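You operate a simulated robot arm through the tools that you are given. There is no shell and no other tool.

Carry out the task below with a simulated robot arm. There is one attempt and no reset: what you move stays moved.

JOB
Demagnetise block 972, switch off again and shut the block in the beige box.

It is judged by the outcome, as a careful person would: the job done as asked, and still so three seconds after it is handed in. It fails if anything else is knocked over, pushed out of place, dropped, spilled or broken.

ROBOT AND FRAMES
A 7-joint arm with a three-finger gripper, fixed in place. Base frame: the origin is on the floor under the middle of its stand, x ahead of it, y to its left, z up; the work surface is at about z = 808. Readings come in mm, degrees, newtons and seconds.
It reaches about 1342 mm from its shoulder. Its first joint turns from -166.0 to 166.0 degrees. Payload 2.69 kg.
Tool frame: the origin (TCP) lies between the finger pads and is the grasp point; the fingertips stand 30 mm ahead of it; z points along the fingers, y is the line along which they close. The gripper opens to 128 mm; its body begins 117 mm behind the TCP.
Orientation is that of the tool frame in the base frame, as a unit quaternion [x, y, z, w]. With the fingers straight down and closing along the base's y, the tool's x points along the base's -x, its y along +y and its z along -z.

CONTROLS
- The arm moves only by the tool play_rows. Its argument "targets" is a list of rows, each an object (a shift or turn left out is 0, a gripper value left out holds the last) with "fingers": the finger opening in mm, from 0 to 128; "xyz": the shift along the tool's x, y, z in mm, a list of three; "rot": the turn, a rotation vector about the tool's x, y, z in degrees, a list of three. In form: [{"fingers": fingers, "xyz": [x, y, z], "rot": [ax, ay, az]}, ...]. A call has 1 to 20 rows; each row is the pose to reach, as a shift and turn from the pose commanded when the call began, along the tool's axes at that moment. Rows are played at 5 a second. More than 50 mm and 8.6 degrees between two rows, or a gripper value outside its range, and nothing of the call is played. Where a pose cannot be reached the arm comes as near as it can. A force on the tool above 40 N (or 10 N above the force at the start of the call, whichever is more), or a blocked arm, ends the call early, and 0.2 s more pass. The fingers move at their own pace (about 127 mm/s each) and stop on an object; they squeeze with about 25 N. The grip force told is the motor's: it shows also when the fingers shut on nothing. Time passes only in rows, and 0.2 s behind the last, so rows that repeat a pose let the fingers close. It gives the time, the measured TCP pose, the force on the tool (base axes), the opening and the grip force at its end, in the units of the frame above (readings bear some noise), with the torque about the TCP (base axes, N m) and any sound that the robot's microphone picked up, and new pictures: "show" is both (left out), scene, wrist or none.
- Cameras (640 x 400 px; columns grow to the right, rows downward): "scene" is fixed at [213.6, -648.6, 1545.8]; the picture's right is [0.90, -0.44, 0.00], its down [-0.20, -0.41, -0.89] and it looks along [0.39, 0.80, -0.46] (base axes); focal length 318 px, centre (320, 200). "wrist" rides on the gripper at [58, 54, -131] in the tool frame; the picture's right is [-0.68, 0.74, 0.00], its down [-0.62, -0.57, -0.55] and it looks along [-0.40, -0.37, 0.84] (tool axes); focal length 234 px, centre (320, 200). There is no depth. A picture from a camera that has moved, and an enlarged one, comes with that camera's place and axes in the base frame and with its lens. The place of the scene camera against the robot may be out by one fixed shift of up to 18 mm in any direction.
- lift_body(by): moves the trunk up (or, below 0, down) by that many mm; the arm rides with it, the base frame stays. It gives what a move gives, with no picture.
- zoom(camera, box): a new picture of the part [left, top, right, bottom] of that camera's present view, enlarged. It takes no simulated time.
- job_done(): hands the job in; it is judged then, once.

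Nothing tells you positions but the pictures and the camera data. Unless the task says otherwise, let go and move clear before handing in.

The tools are called after "Request:" by a JSON object that holds its "api" and its "payload". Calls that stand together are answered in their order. play_rows: Moves the arm, as the interface text tells. Its arguments: {"type":"object","properties":{"targets":{"type":"array","items":{"type":"object","properties":{"fingers":{"type":"number"},"xyz":{"type":"array","items":{"type":"number"}},"rot":{"type":"array","items":{"type":"number"}}}}},"show":{"type":"string","enum":["both","scene","wrist","none"]}},"required":["targets"]} The other tools are called the same way: lift_body (by) moves the trunk up or down; zoom (camera, box) takes an enlarged picture of a part of a camera's view; job_done () hands the job in.

At the start:

```text
t: 0.0
tool_pos: [645.8, 472.4, 1175.0]
tool_rot: [-0.001, 1.0, -0.001, 0.0]
force: [0.2, 0.2, -0.5]
ft_torque: [0.01, 0.01, 0.02]
opening: 128.0
gripper_force: 0.0
trunk travel left (down, up): [-150.0, 200.0]
```

scene: 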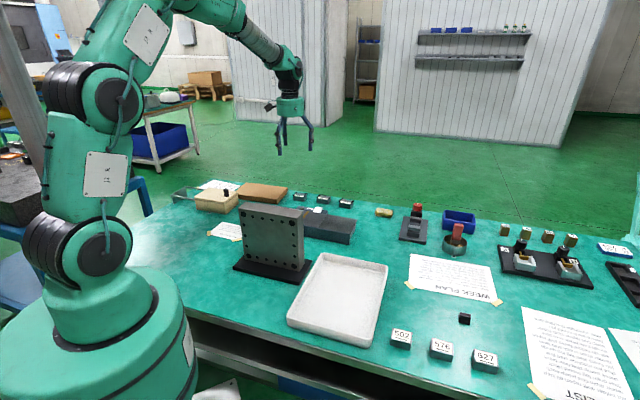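
wrist: 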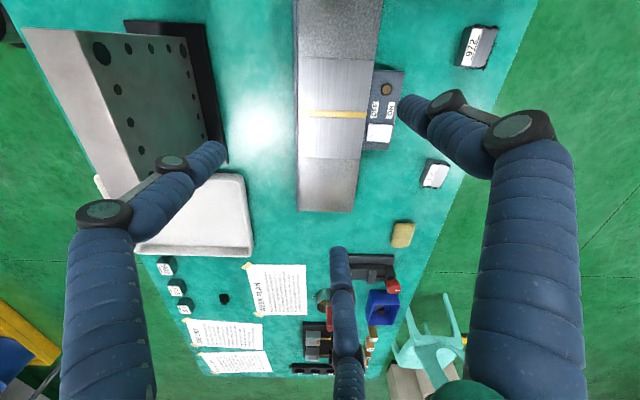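

I see a bench with a large metal fixture, a tray, a flat grey device (probably the demagnetiser) with a switch, several numbered blocks and a beige box at far left. I'll zoom in to read everything before moving.

Request:
{"api": "zoom", "payload": {"camera": "scene", "box": [160, 160, 400, 310]}}

Request:
{"api": "zoom", "payload": {"camera": "wrist", "box": [280, 0, 520, 220]}}

Request:
{"api": "zoom", "payload": {"camera": "scene", "box": [380, 180, 640, 400]}}

Request:
{"api": "zoom", "payload": {"camera": "scene", "box": [160, 170, 280, 245]}}

Request:
{"api": "zoom", "payload": {"camera": "scene", "box": [270, 180, 390, 255]}}

```text
2.67 times, centred on (280, 235) of scene
camera zoom: at [213.6, -648.6, 1545.8], right [0.9, -0.44, 0.0], down [-0.2, -0.41, -0.89], along [0.39, 0.8, -0.46], focal length 848 px, centre (427, 107)
```

zoom: 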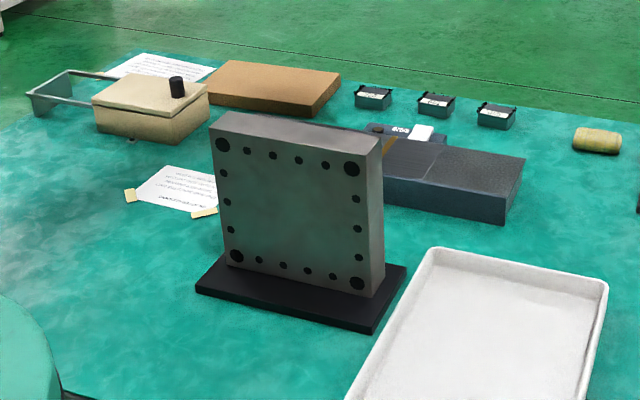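

```text
1.82 times, centred on (400, 110) of wrist
camera zoom: at [587.5, 524.6, 1307.1], right [0.68, 0.74, 0.0], down [0.62, -0.57, 0.55], along [0.4, -0.37, -0.84], focal length 426 px, centre (174, 364)
```

zoom: 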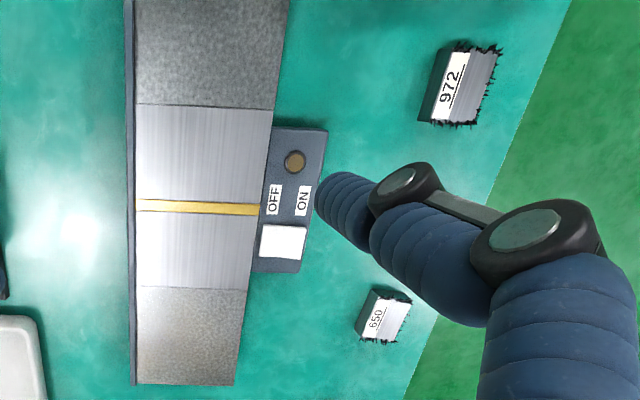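

```text
1.82 times, centred on (510, 290) of scene
camera zoom: at [213.6, -648.6, 1545.8], right [0.9, -0.44, 0.0], down [-0.2, -0.41, -0.89], along [0.39, 0.8, -0.46], focal length 578 px, centre (-26, 36)
```

zoom: 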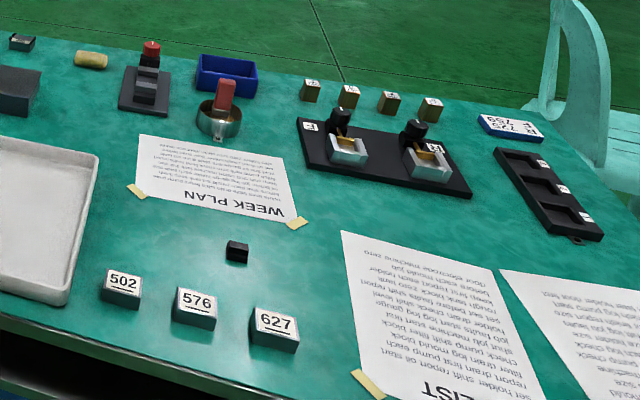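

```text
5.33 times, centred on (220, 208) of scene
camera zoom: at [213.6, -648.6, 1545.8], right [0.9, -0.44, 0.0], down [-0.2, -0.41, -0.89], along [0.39, 0.8, -0.46], focal length 1696 px, centre (853, 160)
```

zoom: 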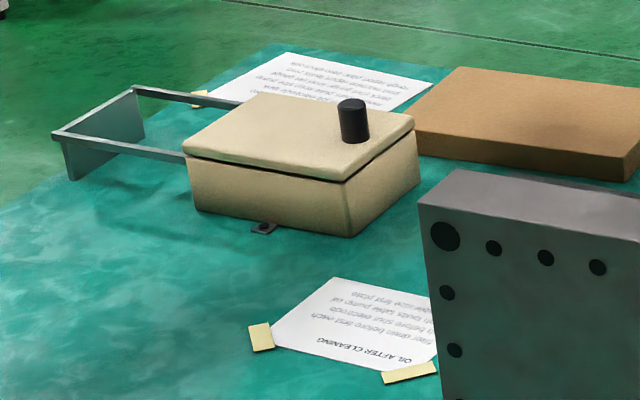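

```text
5.33 times, centred on (330, 218) of scene
camera zoom: at [213.6, -648.6, 1545.8], right [0.9, -0.44, 0.0], down [-0.2, -0.41, -0.89], along [0.39, 0.8, -0.46], focal length 1696 px, centre (267, 107)
```

zoom: 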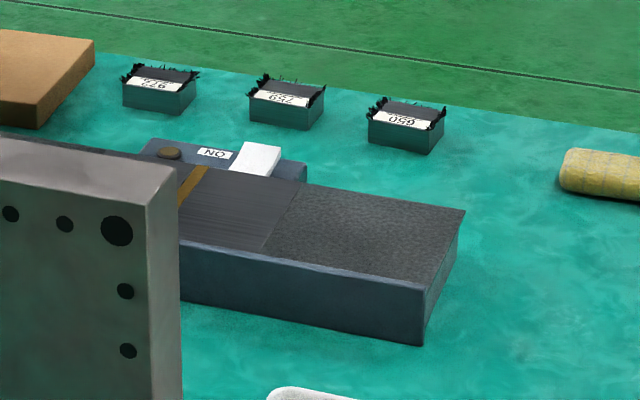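

I've found block 972 (with iron filings), the demagnetiser with its rocker/lamp, and the beige box with a knob and rails. I'll take closer looks at the gripper and the papers.

Request:
{"api": "zoom", "payload": {"camera": "scene", "box": [240, 60, 340, 170]}}

Request:
{"api": "zoom", "payload": {"camera": "wrist", "box": [360, 50, 440, 160]}}

Request:
{"api": "zoom", "payload": {"camera": "wrist", "box": [140, 230, 440, 390]}}

Request:
{"api": "zoom", "payload": {"camera": "scene", "box": [200, 215, 250, 245]}}

Request:
{"api": "zoom", "payload": {"camera": "scene", "box": [400, 245, 510, 310]}}

```text
3.64 times, centred on (290, 115) of scene
camera zoom: at [213.6, -648.6, 1545.8], right [0.9, -0.44, 0.0], down [-0.2, -0.41, -0.89], along [0.39, 0.8, -0.46], focal length 1156 px, centre (429, 509)
```

zoom: 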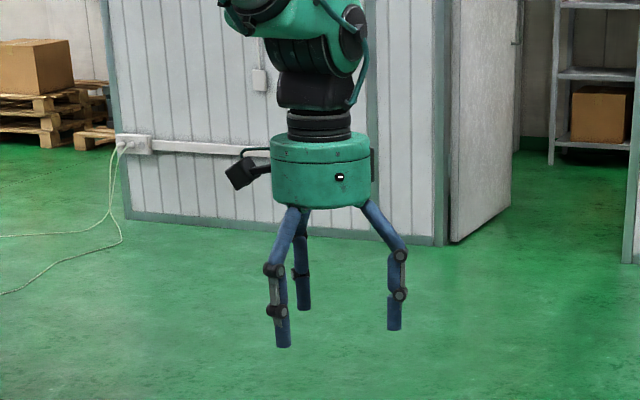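

```text
3.64 times, centred on (400, 105) of wrist
camera zoom: at [587.5, 524.6, 1307.1], right [0.68, 0.74, 0.0], down [0.62, -0.57, 0.55], along [0.4, -0.37, -0.84], focal length 852 px, centre (29, 546)
```

zoom: 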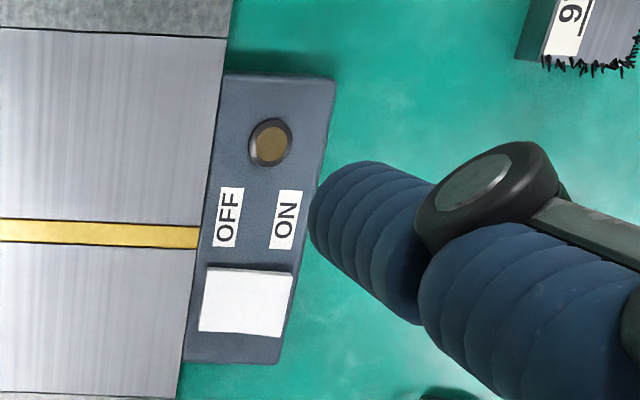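

```text
2.13 times, centred on (290, 310) of wrist
camera zoom: at [587.5, 524.6, 1307.1], right [0.68, 0.74, 0.0], down [0.62, -0.57, 0.55], along [0.4, -0.37, -0.84], focal length 500 px, centre (384, -35)
```

zoom: 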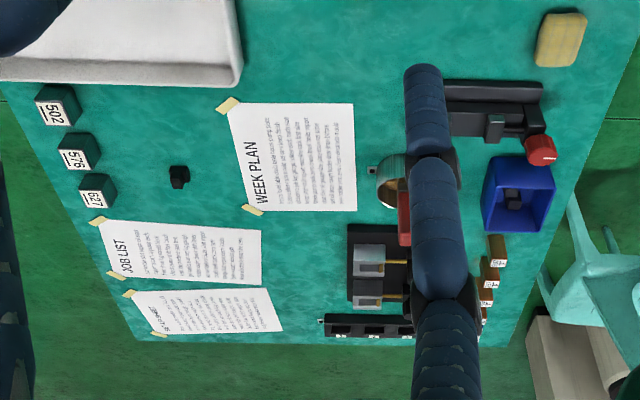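

```text
12.80 times, centred on (225, 230) of scene
camera zoom: at [213.6, -648.6, 1545.8], right [0.9, -0.44, 0.0], down [-0.2, -0.41, -0.89], along [0.39, 0.8, -0.46], focal length 4070 px, centre (1536, -184)
```

zoom: 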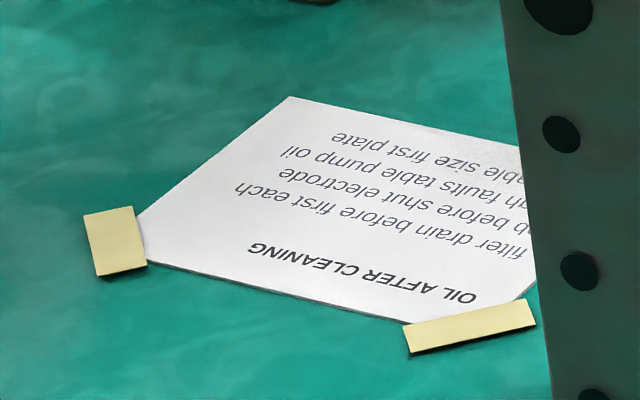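

```text
5.82 times, centred on (455, 278) of scene
camera zoom: at [213.6, -648.6, 1545.8], right [0.9, -0.44, 0.0], down [-0.2, -0.41, -0.89], along [0.39, 0.8, -0.46], focal length 1850 px, centre (-466, -251)
```

zoom: 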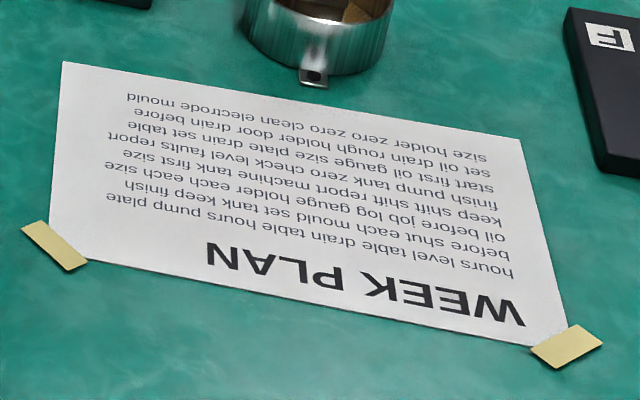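

The papers only carry filler text. Before going near anything, I'll test how the three fingers close in free air.

Request:
{"api": "play_rows", "payload": {"targets": [{"fingers": 40}, {"fingers": 40}, {"fingers": 40}, {"fingers": 40}]}}

Request:
{"api": "zoom", "payload": {"camera": "scene", "box": [240, 60, 340, 170]}}

Request:
{"api": "play_rows", "payload": {"targets": [{"fingers": 0}, {"fingers": 0}, {"fingers": 0}, {"fingers": 0}]}}

Request:
{"api": "zoom", "payload": {"camera": "scene", "box": [240, 60, 340, 170]}}

```text
t: 1.0
tool_pos: [646.8, 471.1, 1175.1]
tool_rot: [0.0, 1.0, 0.0, -0.001]
force: [0.3, -0.5, 0.6]
ft_torque: [0.02, 0.02, 0.02]
opening: 39.6
gripper_force: 0.0
trunk travel left (down, up): [-150.0, 200.0]
camera wrist: at [587.5, 524.6, 1307.1], right [0.68, 0.74, 0.0], down [0.62, -0.57, 0.55], along [0.4, -0.37, -0.84], focal length 234 px, centre (320, 200)
```

scene: 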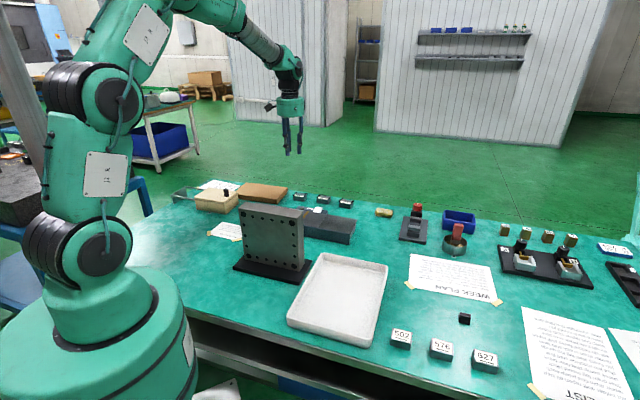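
wrist: 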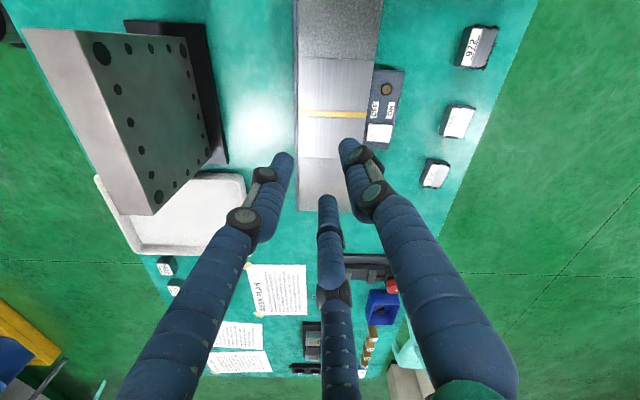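

```text
3.64 times, centred on (290, 115) of scene
camera zoom: at [213.6, -648.6, 1545.8], right [0.9, -0.44, 0.0], down [-0.2, -0.41, -0.89], along [0.39, 0.8, -0.46], focal length 1156 px, centre (429, 509)
```

zoom: 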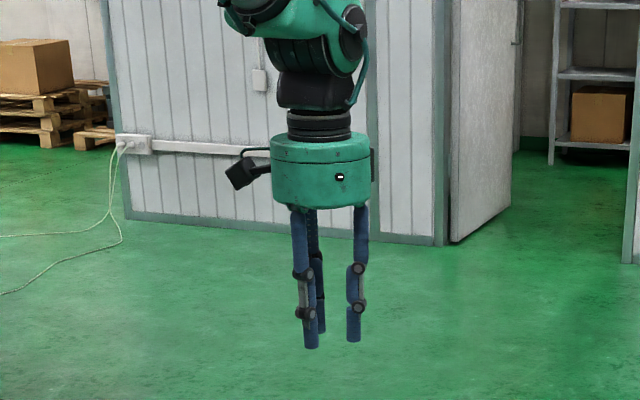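

```text
t: 2.0
tool_pos: [645.2, 472.5, 1176.1]
tool_rot: [-0.001, 1.0, -0.001, 0.0]
force: [-0.6, 0.6, 0.7]
ft_torque: [0.03, -0.04, 0.01]
opening: 2.1
gripper_force: 24.8
trunk travel left (down, up): [-150.0, 200.0]
camera wrist: at [587.5, 524.6, 1307.1], right [0.68, 0.74, 0.0], down [0.62, -0.57, 0.55], along [0.4, -0.37, -0.84], focal length 234 px, centre (320, 200)
```

scene: 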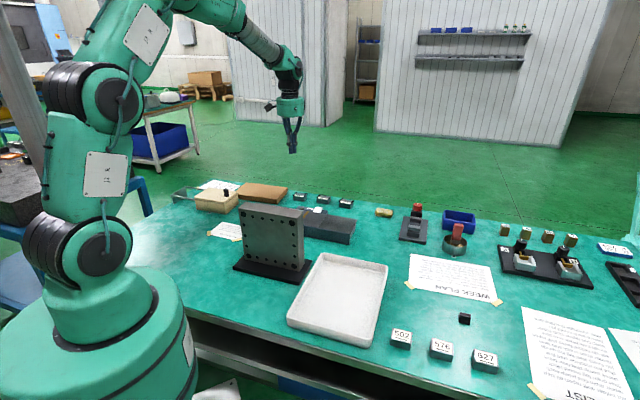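
wrist: 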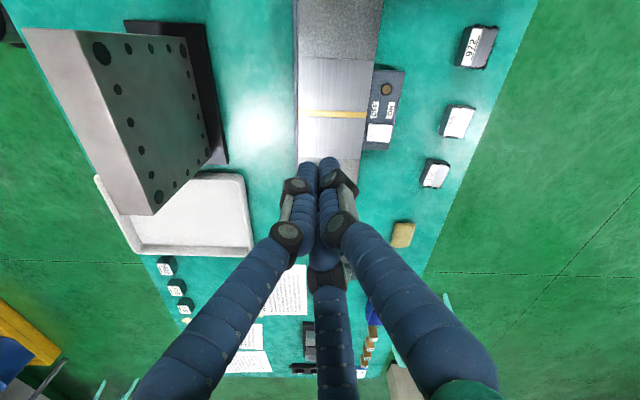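

```text
3.64 times, centred on (290, 115) of scene
camera zoom: at [213.6, -648.6, 1545.8], right [0.9, -0.44, 0.0], down [-0.2, -0.41, -0.89], along [0.39, 0.8, -0.46], focal length 1156 px, centre (429, 509)
```

zoom: 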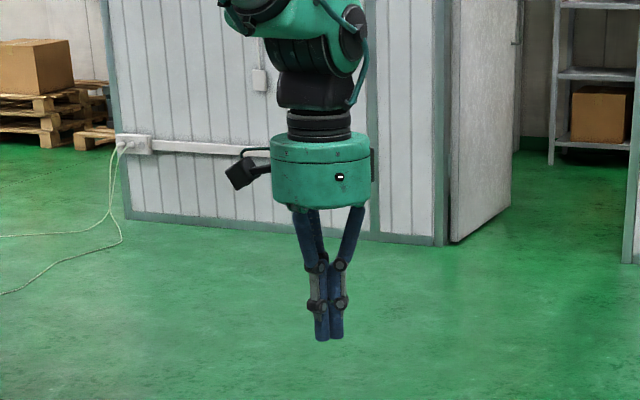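

The gripper closes concentrically (three fingers at about 120°). I'll open it and move higher up over the demagnetiser and block area for a closer look.

Request:
{"api": "play_rows", "payload": {"targets": [{"fingers": 128, "xyz": [3, 40, 18]}, {"xyz": [7, 80, 36]}, {"xyz": [10, 120, 54]}, {"xyz": [14, 160, 72]}, {"xyz": [17, 200, 90]}, {"xyz": [20, 233, 106]}, {"xyz": [20, 233, 106]}]}}

Request:
{"api": "zoom", "payload": {"camera": "wrist", "box": [160, 80, 420, 280]}}

```text
t: 3.6
tool_pos: [628.6, 704.1, 1068.9]
tool_rot: [0.0, 1.0, -0.002, -0.001]
force: [-0.6, 0.2, -0.7]
ft_torque: [-0.07, -0.03, 0.02]
opening: 128.0
gripper_force: 0.1
trunk travel left (down, up): [-150.0, 200.0]
camera wrist: at [570.3, 757.1, 1200.2], right [0.68, 0.74, 0.0], down [0.62, -0.57, 0.55], along [0.4, -0.37, -0.84], focal length 234 px, centre (320, 200)
```

scene: 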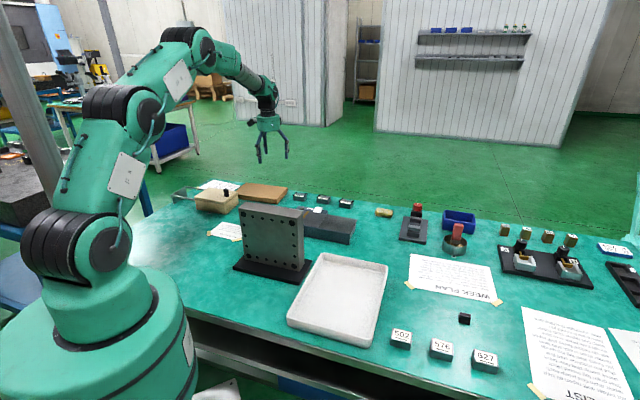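
wrist: 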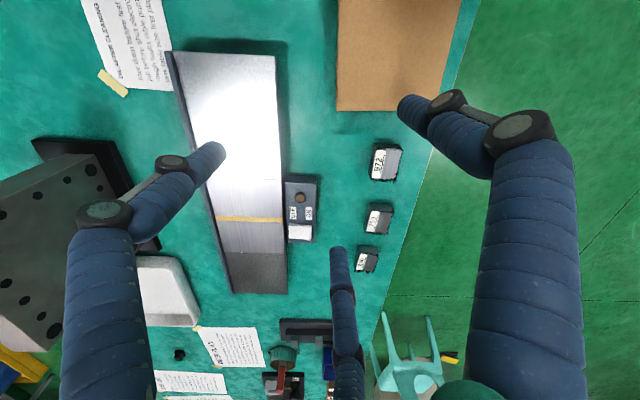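

```text
2.00 times, centred on (290, 180) of wrist
camera zoom: at [570.3, 757.1, 1200.2], right [0.68, 0.74, 0.0], down [0.62, -0.57, 0.55], along [0.4, -0.37, -0.84], focal length 468 px, centre (380, 240)
```

zoom: 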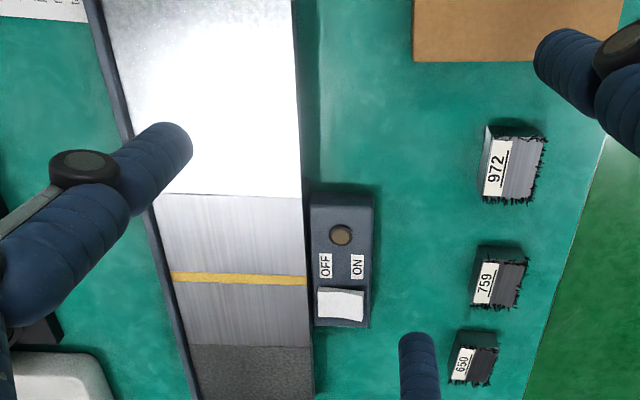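

Block 972 sits around (765, 728), its long side at about -45°; the demagnetiser's gap line is around (675, 484) and the switch around (770, 517). I'll go closer to see the switch.

Request:
{"api": "play_rows", "payload": {"targets": [{"xyz": [-17, -27, 25]}, {"xyz": [-34, -55, 50]}, {"xyz": [-52, -82, 75]}, {"xyz": [-69, -110, 98]}, {"xyz": [-86, -137, 123]}, {"xyz": [-86, -137, 123]}]}}

Request:
{"api": "zoom", "payload": {"camera": "wrist", "box": [240, 130, 400, 250]}}

Request:
{"api": "zoom", "payload": {"camera": "scene", "box": [290, 190, 360, 230]}}

```text
t: 5.0
tool_pos: [713.5, 566.8, 947.2]
tool_rot: [0.0, 1.0, 0.0, 0.0]
force: [0.2, -0.2, 0.4]
ft_torque: [0.04, 0.05, 0.0]
opening: 128.0
gripper_force: 0.1
trunk travel left (down, up): [-150.0, 200.0]
camera wrist: at [655.0, 619.9, 1079.3], right [0.68, 0.74, 0.0], down [0.62, -0.57, 0.55], along [0.4, -0.37, -0.84], focal length 234 px, centre (320, 200)
```

scene: 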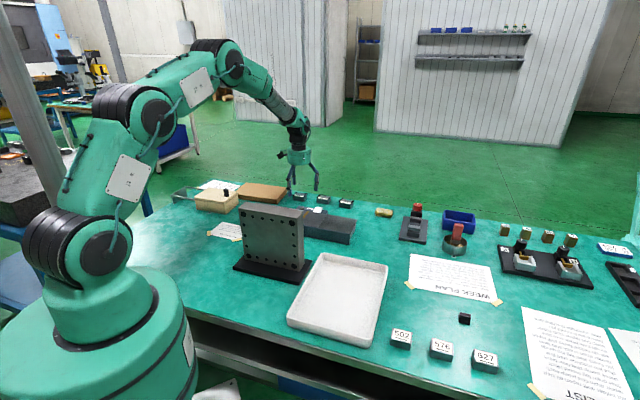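
wrist: 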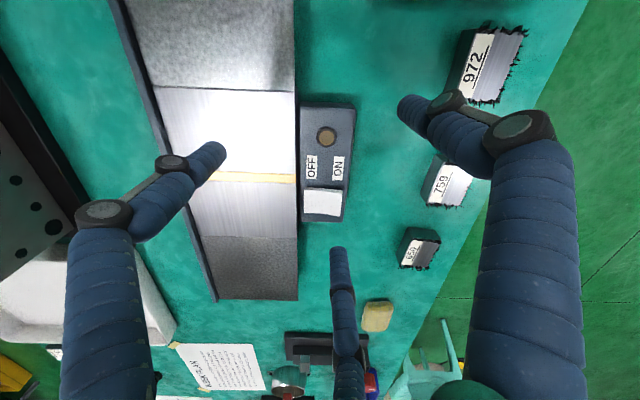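

```text
3.33 times, centred on (320, 190) of wrist
camera zoom: at [655.0, 619.9, 1079.3], right [0.68, 0.74, 0.0], down [0.62, -0.57, 0.55], along [0.4, -0.37, -0.84], focal length 781 px, centre (320, 233)
```

zoom: 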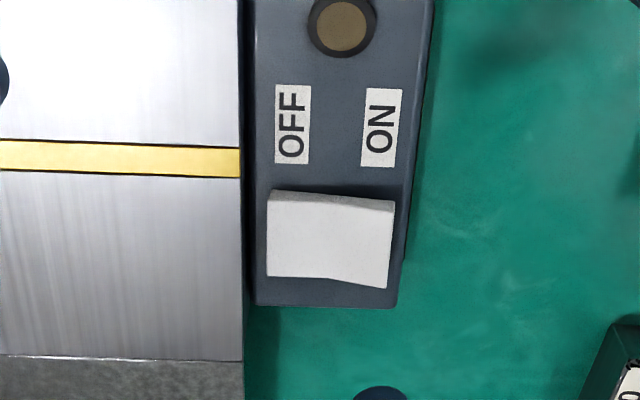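

```text
9.14 times, centred on (325, 210) of scene
camera zoom: at [213.6, -648.6, 1545.8], right [0.9, -0.44, 0.0], down [-0.2, -0.41, -0.89], along [0.39, 0.8, -0.46], focal length 2907 px, centre (274, 109)
```

zoom: 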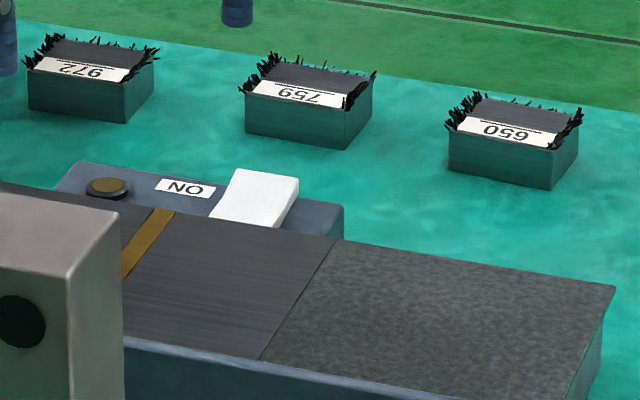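

The rocker is OFF-pressed: the ON (outer) half stands up and the lamp is dark. Next I'll look closely at the beige box, its lid, and rails before deciding on the order.

Request:
{"api": "play_rows", "payload": {"targets": [{"xyz": [20, 12, -40]}, {"xyz": [50, 30, -75]}, {"xyz": [88, 55, -75]}, {"xyz": [130, 81, -75]}, {"xyz": [172, 107, -75]}, {"xyz": [214, 133, -75]}, {"xyz": [256, 159, -75]}, {"xyz": [298, 185, -75]}, {"xyz": [340, 211, -75]}, {"xyz": [382, 238, -72]}, {"xyz": [428, 266, -70]}, {"xyz": [428, 266, -70]}]}}

Request:
{"api": "zoom", "payload": {"camera": "wrist", "box": [180, 60, 440, 260]}}

```text
refused: row 11 steps farther than a row can; nothing moved
```

```text
2.00 times, centred on (310, 160) of wrist
camera zoom: at [655.0, 619.9, 1079.3], right [0.68, 0.74, 0.0], down [0.62, -0.57, 0.55], along [0.4, -0.37, -0.84], focal length 468 px, centre (340, 280)
```

zoom: 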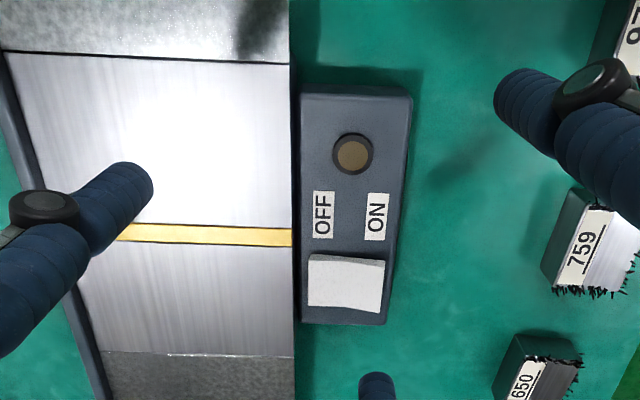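

The last step was slightly too long, so I'm resending the same move over to the beige box with evenly spaced steps.

Request:
{"api": "play_rows", "payload": {"targets": [{"xyz": [20, 12, -40]}, {"xyz": [50, 30, -70]}, {"xyz": [88, 54, -75]}, {"xyz": [127, 78, -75]}, {"xyz": [166, 102, -75]}, {"xyz": [205, 126, -75]}, {"xyz": [244, 150, -75]}, {"xyz": [283, 174, -75]}, {"xyz": [322, 199, -75]}, {"xyz": [360, 223, -72]}, {"xyz": [396, 245, -70]}, {"xyz": [428, 266, -70]}, {"xyz": [428, 266, -70]}]}}

Request:
{"api": "zoom", "payload": {"camera": "wrist", "box": [180, 60, 440, 260]}}

```text
t: 7.8
tool_pos: [287.0, 835.8, 1017.0]
tool_rot: [0.0, 1.0, 0.0, 0.0]
force: [-0.5, -0.5, -0.7]
ft_torque: [-0.02, -0.08, 0.0]
opening: 128.0
gripper_force: 0.2
trunk travel left (down, up): [-150.0, 200.0]
camera wrist: at [228.5, 888.3, 1149.1], right [0.68, 0.74, 0.0], down [0.62, -0.57, 0.55], along [0.4, -0.37, -0.84], focal length 234 px, centre (320, 200)
```

scene: 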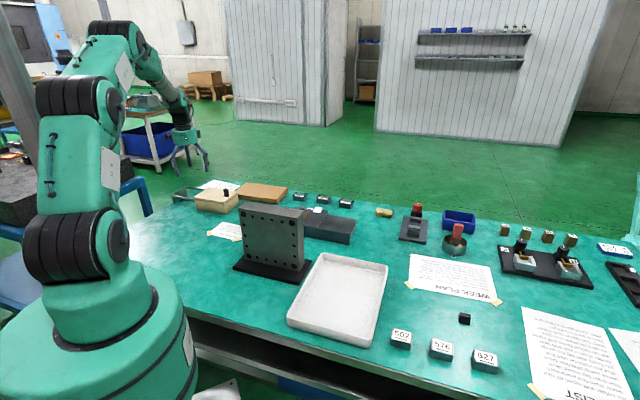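
wrist: 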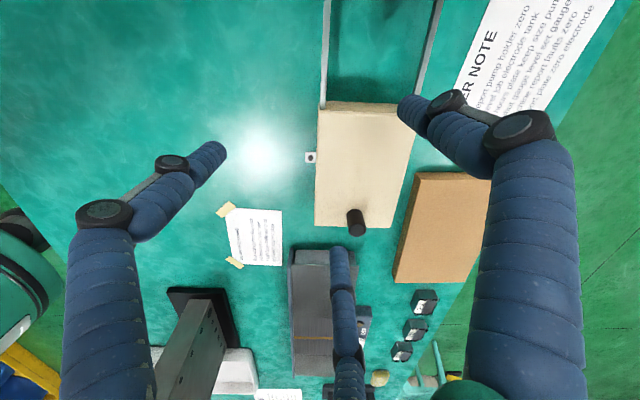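

```text
2.00 times, centred on (310, 160) of wrist
camera zoom: at [228.5, 888.3, 1149.1], right [0.68, 0.74, 0.0], down [0.62, -0.57, 0.55], along [0.4, -0.37, -0.84], focal length 468 px, centre (340, 280)
```

zoom: 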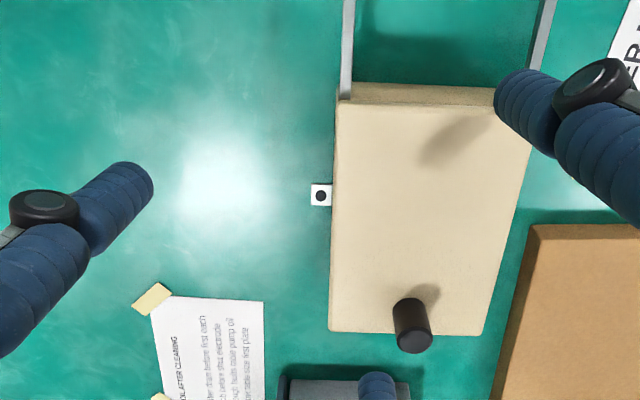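

The box has a sliding lid: a black knob at its near (+x, -y) end and rails running off the far end, so it should slide toward (-x, +y). I'll turn the tool 45° to line up with everything, and triangulate the knob from a second view.

Request:
{"api": "play_rows", "payload": {"targets": [{"xyz": [-15, 10, 3], "rot": [0, 0, 7.5]}, {"xyz": [-30, 21, 5], "rot": [0, 0, 15]}, {"xyz": [-45, 31, 8], "rot": [0, 0, 22.5]}, {"xyz": [-60, 42, 11], "rot": [0, 0, 30]}, {"xyz": [-75, 52, 14], "rot": [0, 0, 37.5]}, {"xyz": [-90, 63, 16], "rot": [0, 0, 45]}, {"xyz": [-90, 63, 16], "rot": [0, 0, 45]}]}}

Request:
{"api": "zoom", "payload": {"camera": "wrist", "box": [180, 80, 460, 280]}}

```text
t: 9.4
tool_pos: [373.7, 897.2, 999.5]
tool_rot: [0.383, 0.924, 0.0, 0.001]
force: [-0.1, -0.2, 0.4]
ft_torque: [-0.02, 0.01, -0.01]
opening: 128.0
gripper_force: 0.1
trunk travel left (down, up): [-150.0, 200.0]
camera wrist: at [370.7, 976.2, 1130.5], right [1.0, 0.04, 0.0], down [0.03, -0.84, 0.55], along [0.02, -0.55, -0.84], focal length 234 px, centre (320, 200)
```

scene: 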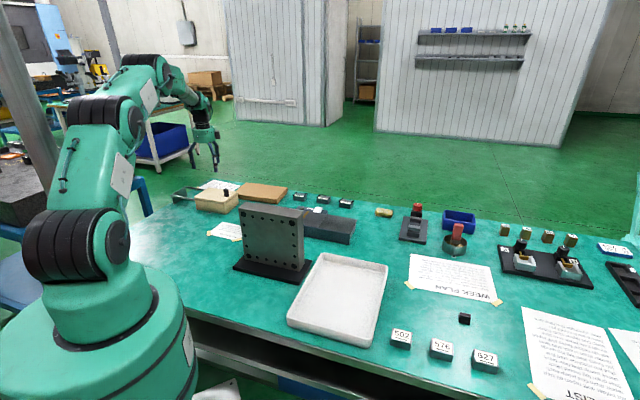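
wrist: 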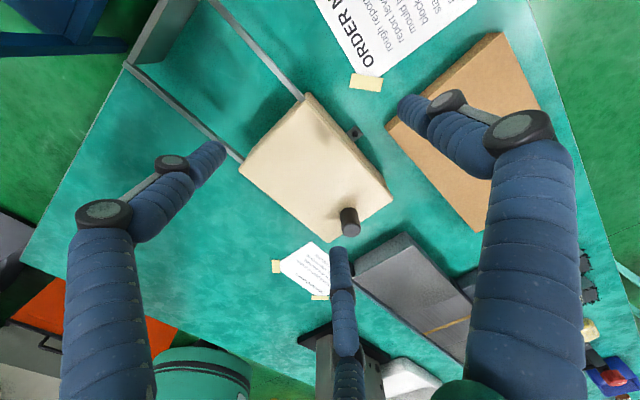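

```text
2.00 times, centred on (320, 180) of wrist
camera zoom: at [370.7, 976.2, 1130.5], right [1.0, 0.04, 0.0], down [0.03, -0.84, 0.55], along [0.02, -0.55, -0.84], focal length 468 px, centre (320, 240)
```

zoom: 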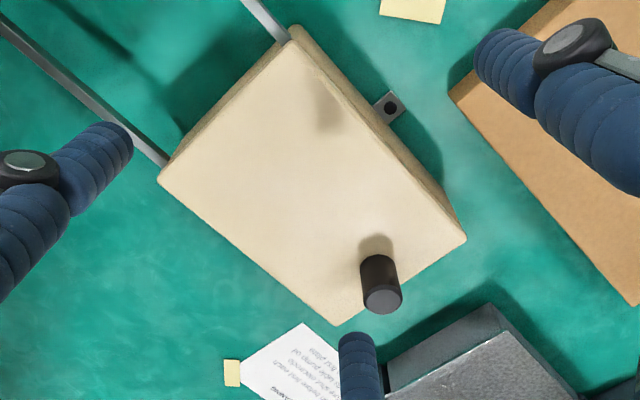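

Triangulating, the lid top is at z≈861 and the knob (≈25 mm dia, top ≈903) stands at about (418, 783). I'll move over the knob and check the alignment before descending.

Request:
{"api": "play_rows", "payload": {"targets": [{"fingers": 80, "xyz": [-37, -16, 0]}, {"xyz": [-75, -33, 0]}, {"xyz": [-112, -49, 0]}, {"xyz": [-112, -49, 30]}, {"xyz": [-112, -49, 50]}, {"xyz": [-112, -49, 50]}]}}

Request:
{"api": "zoom", "payload": {"camera": "wrist", "box": [220, 100, 420, 260]}}

Request:
{"api": "zoom", "payload": {"camera": "scene", "box": [180, 130, 280, 220]}}

```text
t: 10.8
tool_pos: [414.9, 782.7, 949.9]
tool_rot: [0.382, 0.924, -0.001, -0.001]
force: [0.4, 0.7, 0.4]
ft_torque: [-0.04, -0.01, -0.02]
opening: 80.2
gripper_force: 0.1
trunk travel left (down, up): [-150.0, 200.0]
camera wrist: at [411.7, 861.4, 1082.1], right [1.0, 0.04, 0.0], down [0.04, -0.84, 0.55], along [0.02, -0.55, -0.84], focal length 234 px, centre (320, 200)
```

scene: 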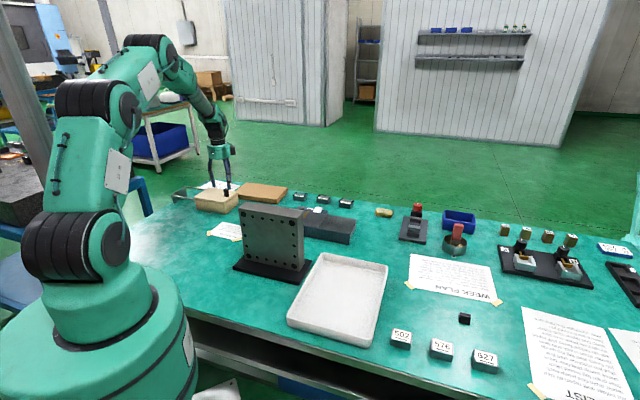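
wrist: 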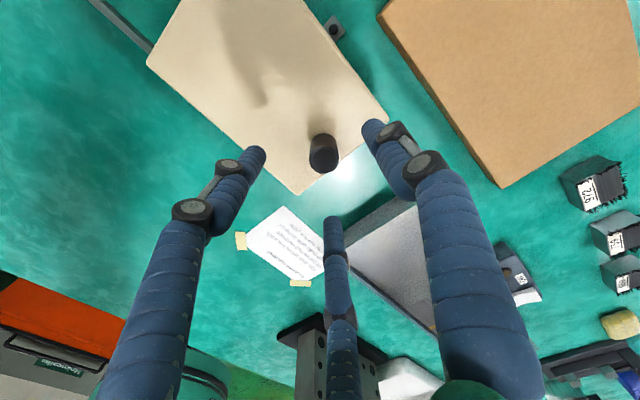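

```text
2.50 times, centred on (320, 180) of wrist
camera zoom: at [411.7, 861.4, 1082.1], right [1.0, 0.04, 0.0], down [0.04, -0.84, 0.55], along [0.02, -0.55, -0.84], focal length 585 px, centre (320, 250)
```

zoom: 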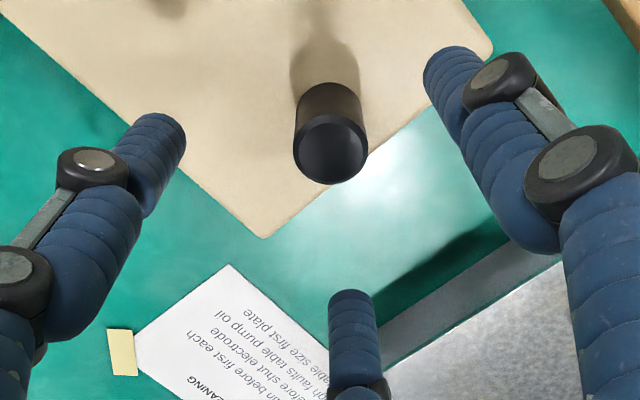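

```text
4.44 times, centred on (230, 175) of scene
camera zoom: at [213.6, -648.6, 1545.8], right [0.9, -0.44, 0.0], down [-0.2, -0.41, -0.89], along [0.39, 0.8, -0.46], focal length 1413 px, centre (720, 311)
```

zoom: 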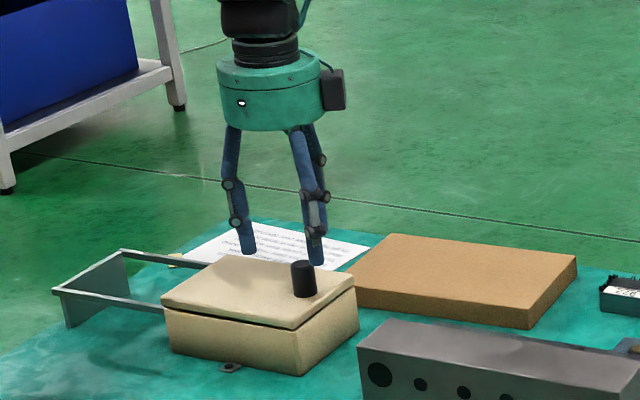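

The knob sits at about (418, 784), right under the tool. I'll descend to z≈900 and close on it.

Request:
{"api": "play_rows", "payload": {"targets": [{"xyz": [0, 0, 20]}, {"xyz": [0, 0, 40]}, {"xyz": [0, 0, 50]}, {"xyz": [0, 0, 50]}]}}

Request:
{"api": "zoom", "payload": {"camera": "wrist", "box": [220, 100, 420, 260]}}

Request:
{"api": "zoom", "payload": {"camera": "scene", "box": [180, 140, 280, 220]}}

```text
t: 11.8
tool_pos: [416.1, 784.4, 901.0]
tool_rot: [0.382, 0.924, 0.0, -0.001]
force: [0.1, -0.1, 0.4]
ft_torque: [0.02, -0.01, -0.01]
opening: 79.9
gripper_force: 0.1
trunk travel left (down, up): [-150.0, 200.0]
camera wrist: at [413.6, 862.0, 1032.8], right [1.0, 0.04, 0.0], down [0.04, -0.84, 0.55], along [0.02, -0.55, -0.84], focal length 234 px, centre (320, 200)
```

scene: 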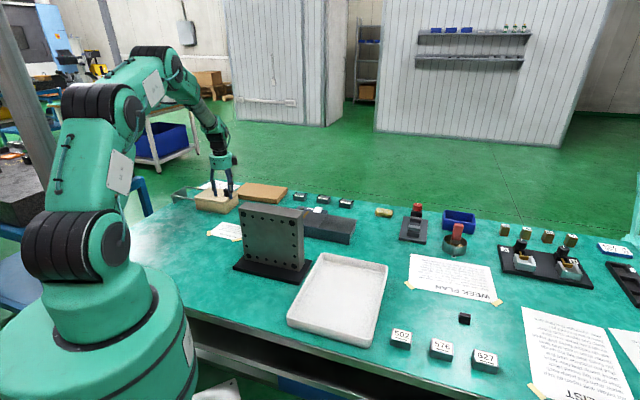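
wrist: 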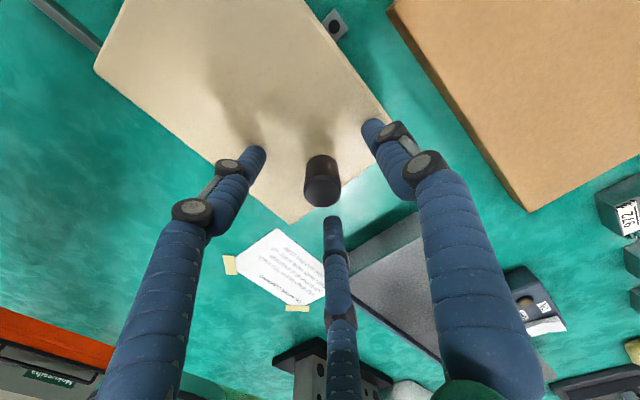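

```text
2.50 times, centred on (320, 180) of wrist
camera zoom: at [413.6, 862.0, 1032.8], right [1.0, 0.04, 0.0], down [0.04, -0.84, 0.55], along [0.02, -0.55, -0.84], focal length 585 px, centre (320, 250)
```

zoom: 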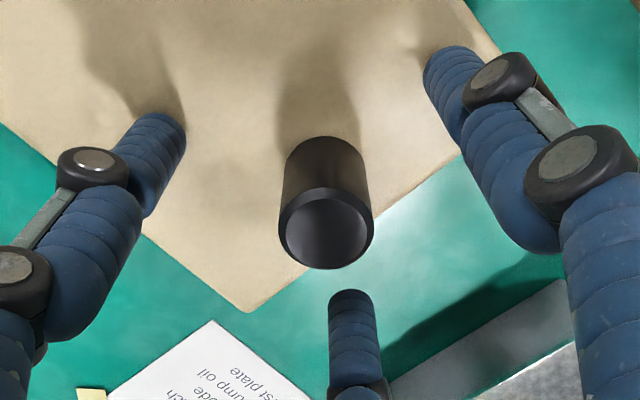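

```text
5.00 times, centred on (230, 180) of scene
camera zoom: at [213.6, -648.6, 1545.8], right [0.9, -0.44, 0.0], down [-0.2, -0.41, -0.89], along [0.39, 0.8, -0.46], focal length 1590 px, centre (770, 300)
```

zoom: 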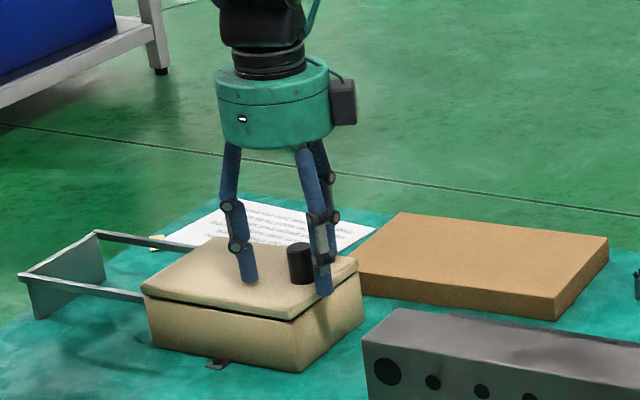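

Alignment is within 2 mm. Closing on the knob.

Request:
{"api": "play_rows", "payload": {"targets": [{"fingers": 0}, {"fingers": 0}, {"fingers": 0}, {"fingers": 0}], "show": "wrist"}}

```text
t: 12.8
tool_pos: [417.5, 784.2, 900.2]
tool_rot: [0.383, 0.924, 0.001, 0.0]
force: [12.6, 12.6, -4.6]
ft_torque: [0.21, -0.51, 0.24]
opening: 24.1
gripper_force: 45.0
trunk travel left (down, up): [-150.0, 200.0]
camera wrist: at [414.5, 862.8, 1032.7], right [1.0, 0.04, 0.0], down [0.03, -0.84, 0.55], along [0.02, -0.55, -0.84], focal length 234 px, centre (320, 200)
```

wrist: 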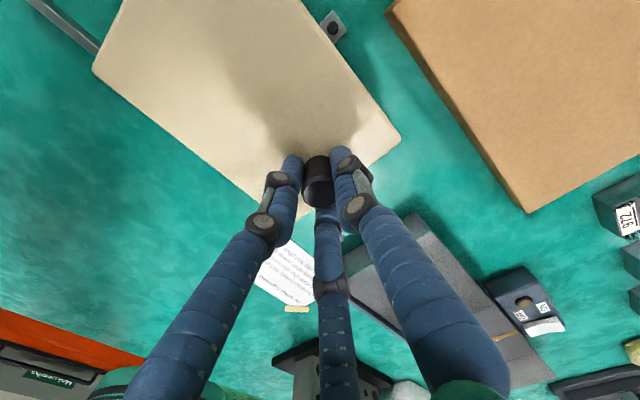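

The knob is gripped (24 mm). There's a small side load, so I'll ease that, then start sliding the lid along tool +x (toward the rails).

Request:
{"api": "play_rows", "payload": {"targets": [{"xyz": [0, 1, 0]}, {"xyz": [0, 1.5, 0]}], "show": "none"}}

Request:
{"api": "play_rows", "payload": {"targets": [{"xyz": [3, 0, 0]}, {"xyz": [6, 0, 0]}, {"xyz": [9, 0, 0]}, {"xyz": [12, 0, 0]}]}}

Request:
{"api": "zoom", "payload": {"camera": "scene", "box": [160, 140, 260, 220]}}

```text
t: 13.4
tool_pos: [418.1, 783.7, 901.1]
tool_rot: [0.383, 0.924, 0.0, 0.001]
force: [4.6, 5.5, 3.8]
ft_torque: [0.0, 0.03, 0.19]
opening: 24.0
gripper_force: 44.6
trunk travel left (down, up): [-150.0, 200.0]
```

```text
t: 14.4
tool_pos: [411.1, 792.3, 902.0]
tool_rot: [0.383, 0.924, 0.0, 0.0]
force: [-3.8, -5.6, 11.8]
ft_torque: [-0.49, 0.26, 0.07]
opening: 24.0
gripper_force: 44.6
trunk travel left (down, up): [-150.0, 200.0]
camera wrist: at [407.0, 871.0, 1032.6], right [1.0, 0.04, 0.0], down [0.04, -0.84, 0.55], along [0.02, -0.55, -0.84], focal length 234 px, centre (320, 200)
```

scene: 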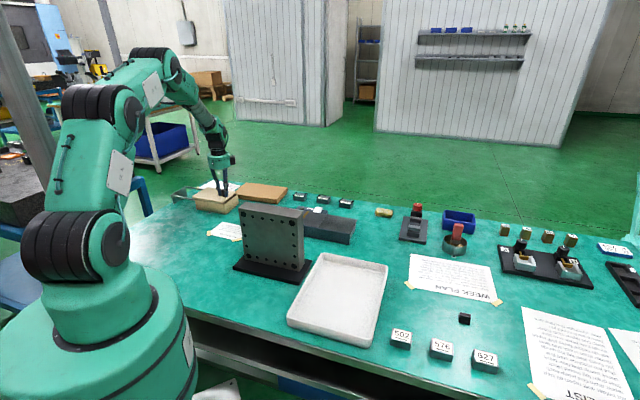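
wrist: 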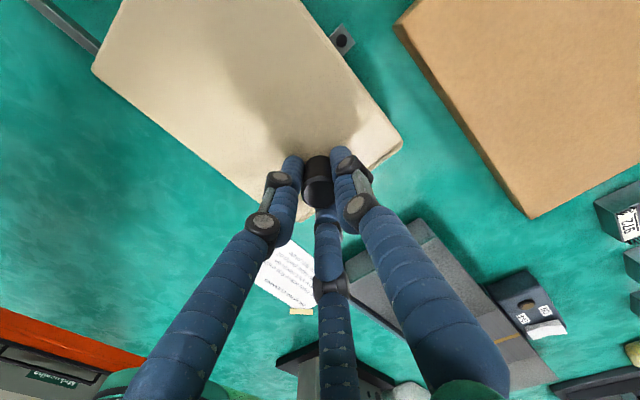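

```text
5.00 times, centred on (210, 180) of scene
camera zoom: at [213.6, -648.6, 1545.8], right [0.9, -0.44, 0.0], down [-0.2, -0.41, -0.89], along [0.39, 0.8, -0.46], focal length 1590 px, centre (870, 300)
```

zoom: 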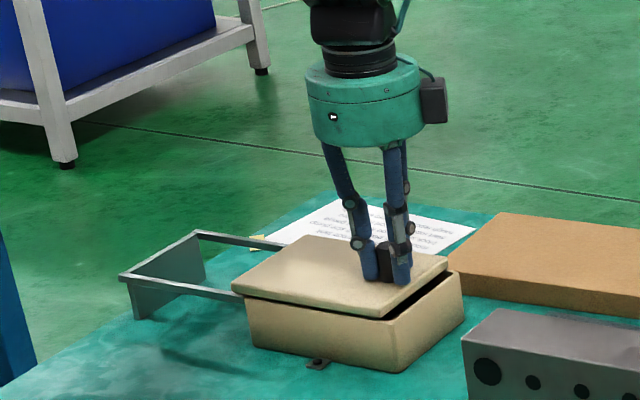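

The lid slides smoothly toward the rails. I'll keep sliding gently.

Request:
{"api": "play_rows", "payload": {"targets": [{"xyz": [8, 0, 0]}, {"xyz": [16, 0, 0]}, {"xyz": [24, 0, 0]}, {"xyz": [32, 0, 0]}, {"xyz": [40, 0, 0]}, {"xyz": [48, 0, 0]}, {"xyz": [56, 0, 0]}]}}

Request:
{"api": "zoom", "payload": {"camera": "scene", "box": [160, 140, 260, 220]}}

```text
t: 16.0
tool_pos: [369.8, 831.2, 901.5]
tool_rot: [0.383, 0.924, 0.001, 0.001]
force: [-7.9, -7.9, 16.1]
ft_torque: [-0.33, -0.05, 0.02]
opening: 24.1
gripper_force: 45.1
trunk travel left (down, up): [-150.0, 200.0]
camera wrist: at [367.5, 910.0, 1032.7], right [1.0, 0.04, 0.0], down [0.03, -0.84, 0.55], along [0.02, -0.55, -0.84], focal length 234 px, centre (320, 200)
```

scene: 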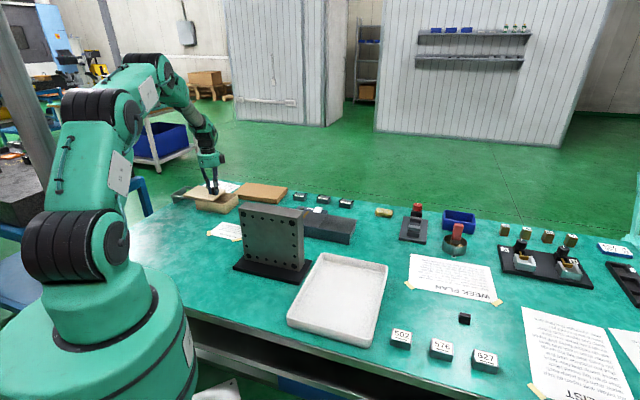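
wrist: 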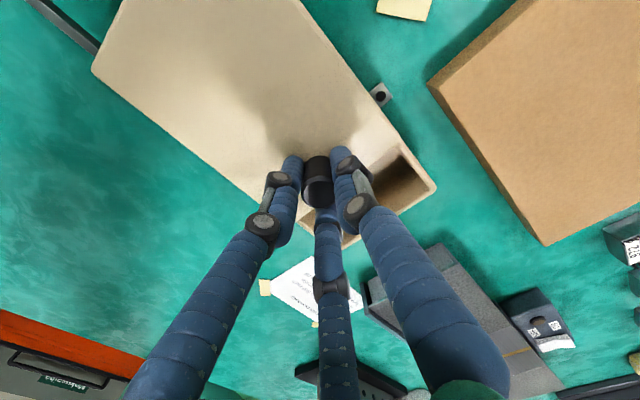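

```text
5.00 times, centred on (210, 180) of scene
camera zoom: at [213.6, -648.6, 1545.8], right [0.9, -0.44, 0.0], down [-0.2, -0.41, -0.89], along [0.39, 0.8, -0.46], focal length 1590 px, centre (870, 300)
```

zoom: 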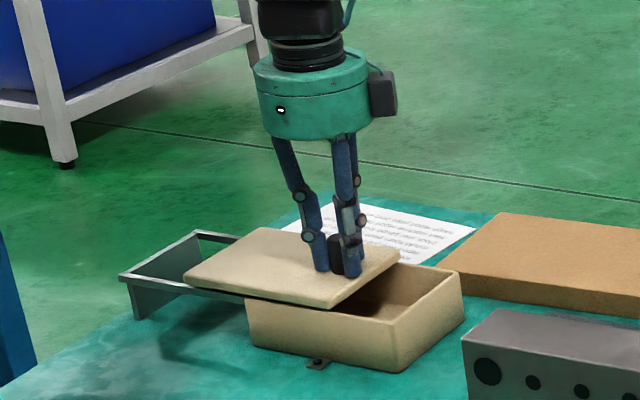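

The lid is sliding well along its rails. I'll continue, relieving the slight down and sideways load by about a millimetre.

Request:
{"api": "play_rows", "payload": {"targets": [{"xyz": [8, -0.5, -0.5]}, {"xyz": [16, -0.8, -0.8]}, {"xyz": [24, -0.8, -0.8]}, {"xyz": [32, -0.8, -0.8]}, {"xyz": [40, -0.8, -0.8]}, {"xyz": [48, -0.8, -0.8]}, {"xyz": [56, -0.8, -0.8]}, {"xyz": [62, -0.8, -0.8]}]}}

Request:
{"api": "zoom", "payload": {"camera": "scene", "box": [160, 140, 260, 220]}}

```text
t: 17.8
tool_pos: [326.4, 875.0, 901.5]
tool_rot: [0.383, 0.924, 0.0, 0.0]
force: [9.6, 9.7, 12.5]
ft_torque: [0.08, -0.56, 0.11]
opening: 24.3
gripper_force: 44.8
trunk travel left (down, up): [-150.0, 200.0]
camera wrist: at [323.7, 953.9, 1032.5], right [1.0, 0.04, 0.0], down [0.04, -0.84, 0.55], along [0.02, -0.55, -0.84], focal length 234 px, centre (320, 200)
```

scene: 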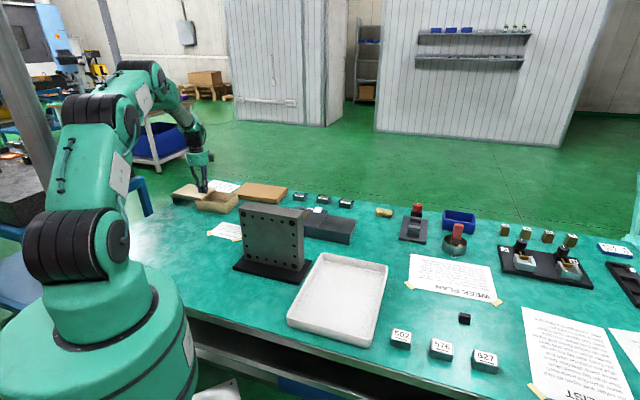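
wrist: 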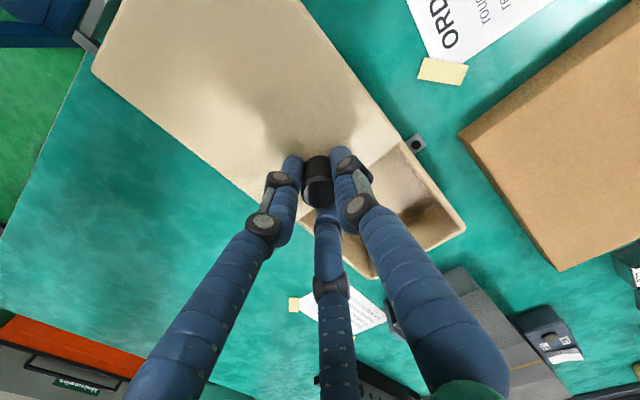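

```text
5.00 times, centred on (210, 180) of scene
camera zoom: at [213.6, -648.6, 1545.8], right [0.9, -0.44, 0.0], down [-0.2, -0.41, -0.89], along [0.39, 0.8, -0.46], focal length 1590 px, centre (870, 300)
```

zoom: 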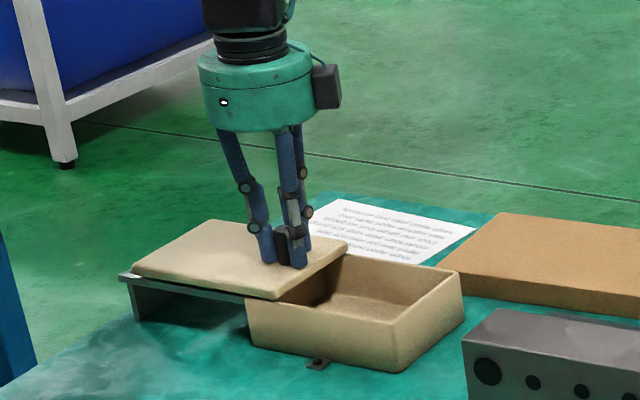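

The box is well open. I'll slide 8 mm more, release the knob, and rise.

Request:
{"api": "play_rows", "payload": {"targets": [{"xyz": [4, 0.3, -0.3]}, {"xyz": [8, 0.5, -0.5]}, {"fingers": 70, "xyz": [8, 0.5, -0.5]}, {"fingers": 70, "xyz": [8, 0.5, -0.5]}, {"xyz": [8, 0.5, -20]}, {"xyz": [8, 0.5, -60]}, {"xyz": [8, 0.5, -100]}, {"xyz": [8, 0.5, -100]}]}}

Request:
{"api": "zoom", "payload": {"camera": "scene", "box": [160, 140, 260, 220]}}

Request:
{"api": "zoom", "payload": {"camera": "wrist", "box": [160, 60, 480, 260]}}

```text
t: 19.6
tool_pos: [319.8, 882.1, 1003.8]
tool_rot: [0.383, 0.924, 0.0, 0.001]
force: [-1.3, -0.7, -0.3]
ft_torque: [0.02, 0.02, -0.03]
opening: 70.2
gripper_force: 0.1
trunk travel left (down, up): [-150.0, 200.0]
camera wrist: at [316.4, 960.5, 1134.9], right [1.0, 0.04, 0.0], down [0.04, -0.84, 0.55], along [0.02, -0.55, -0.84], focal length 234 px, centre (320, 200)
```

scene: 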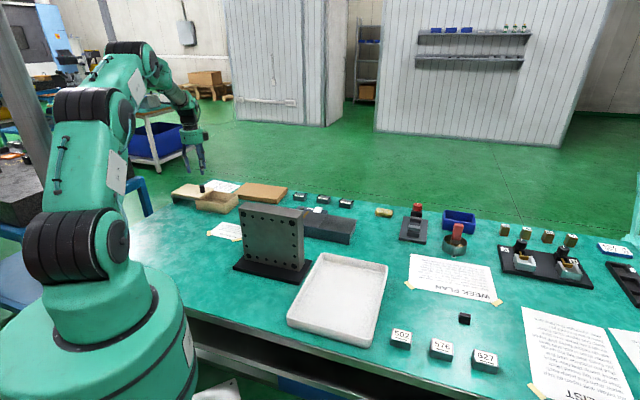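
wrist: 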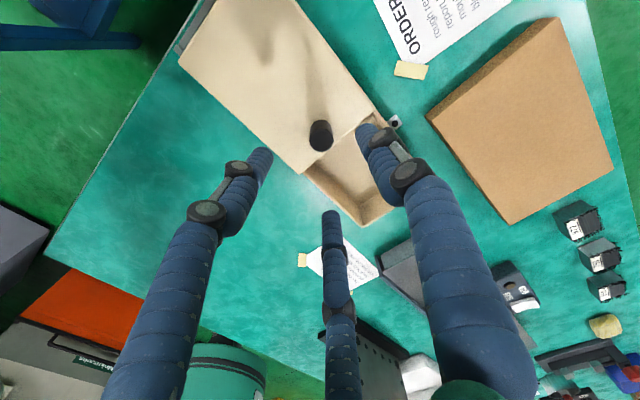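

```text
5.00 times, centred on (210, 180) of scene
camera zoom: at [213.6, -648.6, 1545.8], right [0.9, -0.44, 0.0], down [-0.2, -0.41, -0.89], along [0.39, 0.8, -0.46], focal length 1590 px, centre (870, 300)
```

zoom: 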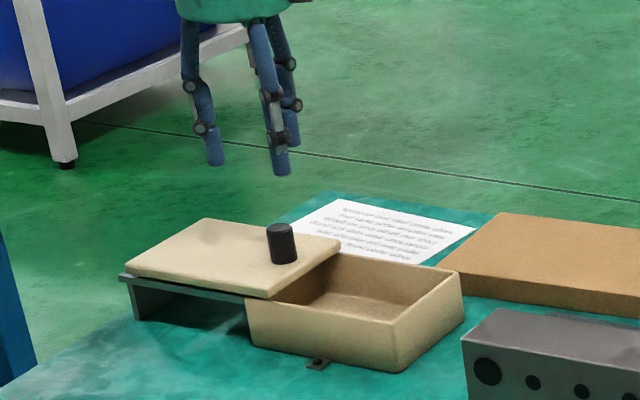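

```text
2.00 times, centred on (320, 160) of wrist
camera zoom: at [316.4, 960.5, 1134.9], right [1.0, 0.04, 0.0], down [0.04, -0.84, 0.55], along [0.02, -0.55, -0.84], focal length 468 px, centre (320, 280)
```

zoom: 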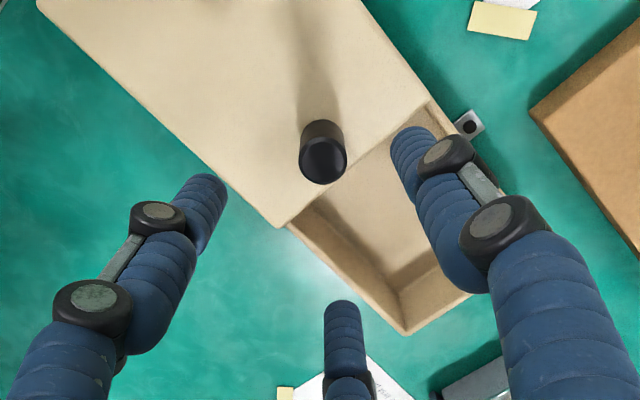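

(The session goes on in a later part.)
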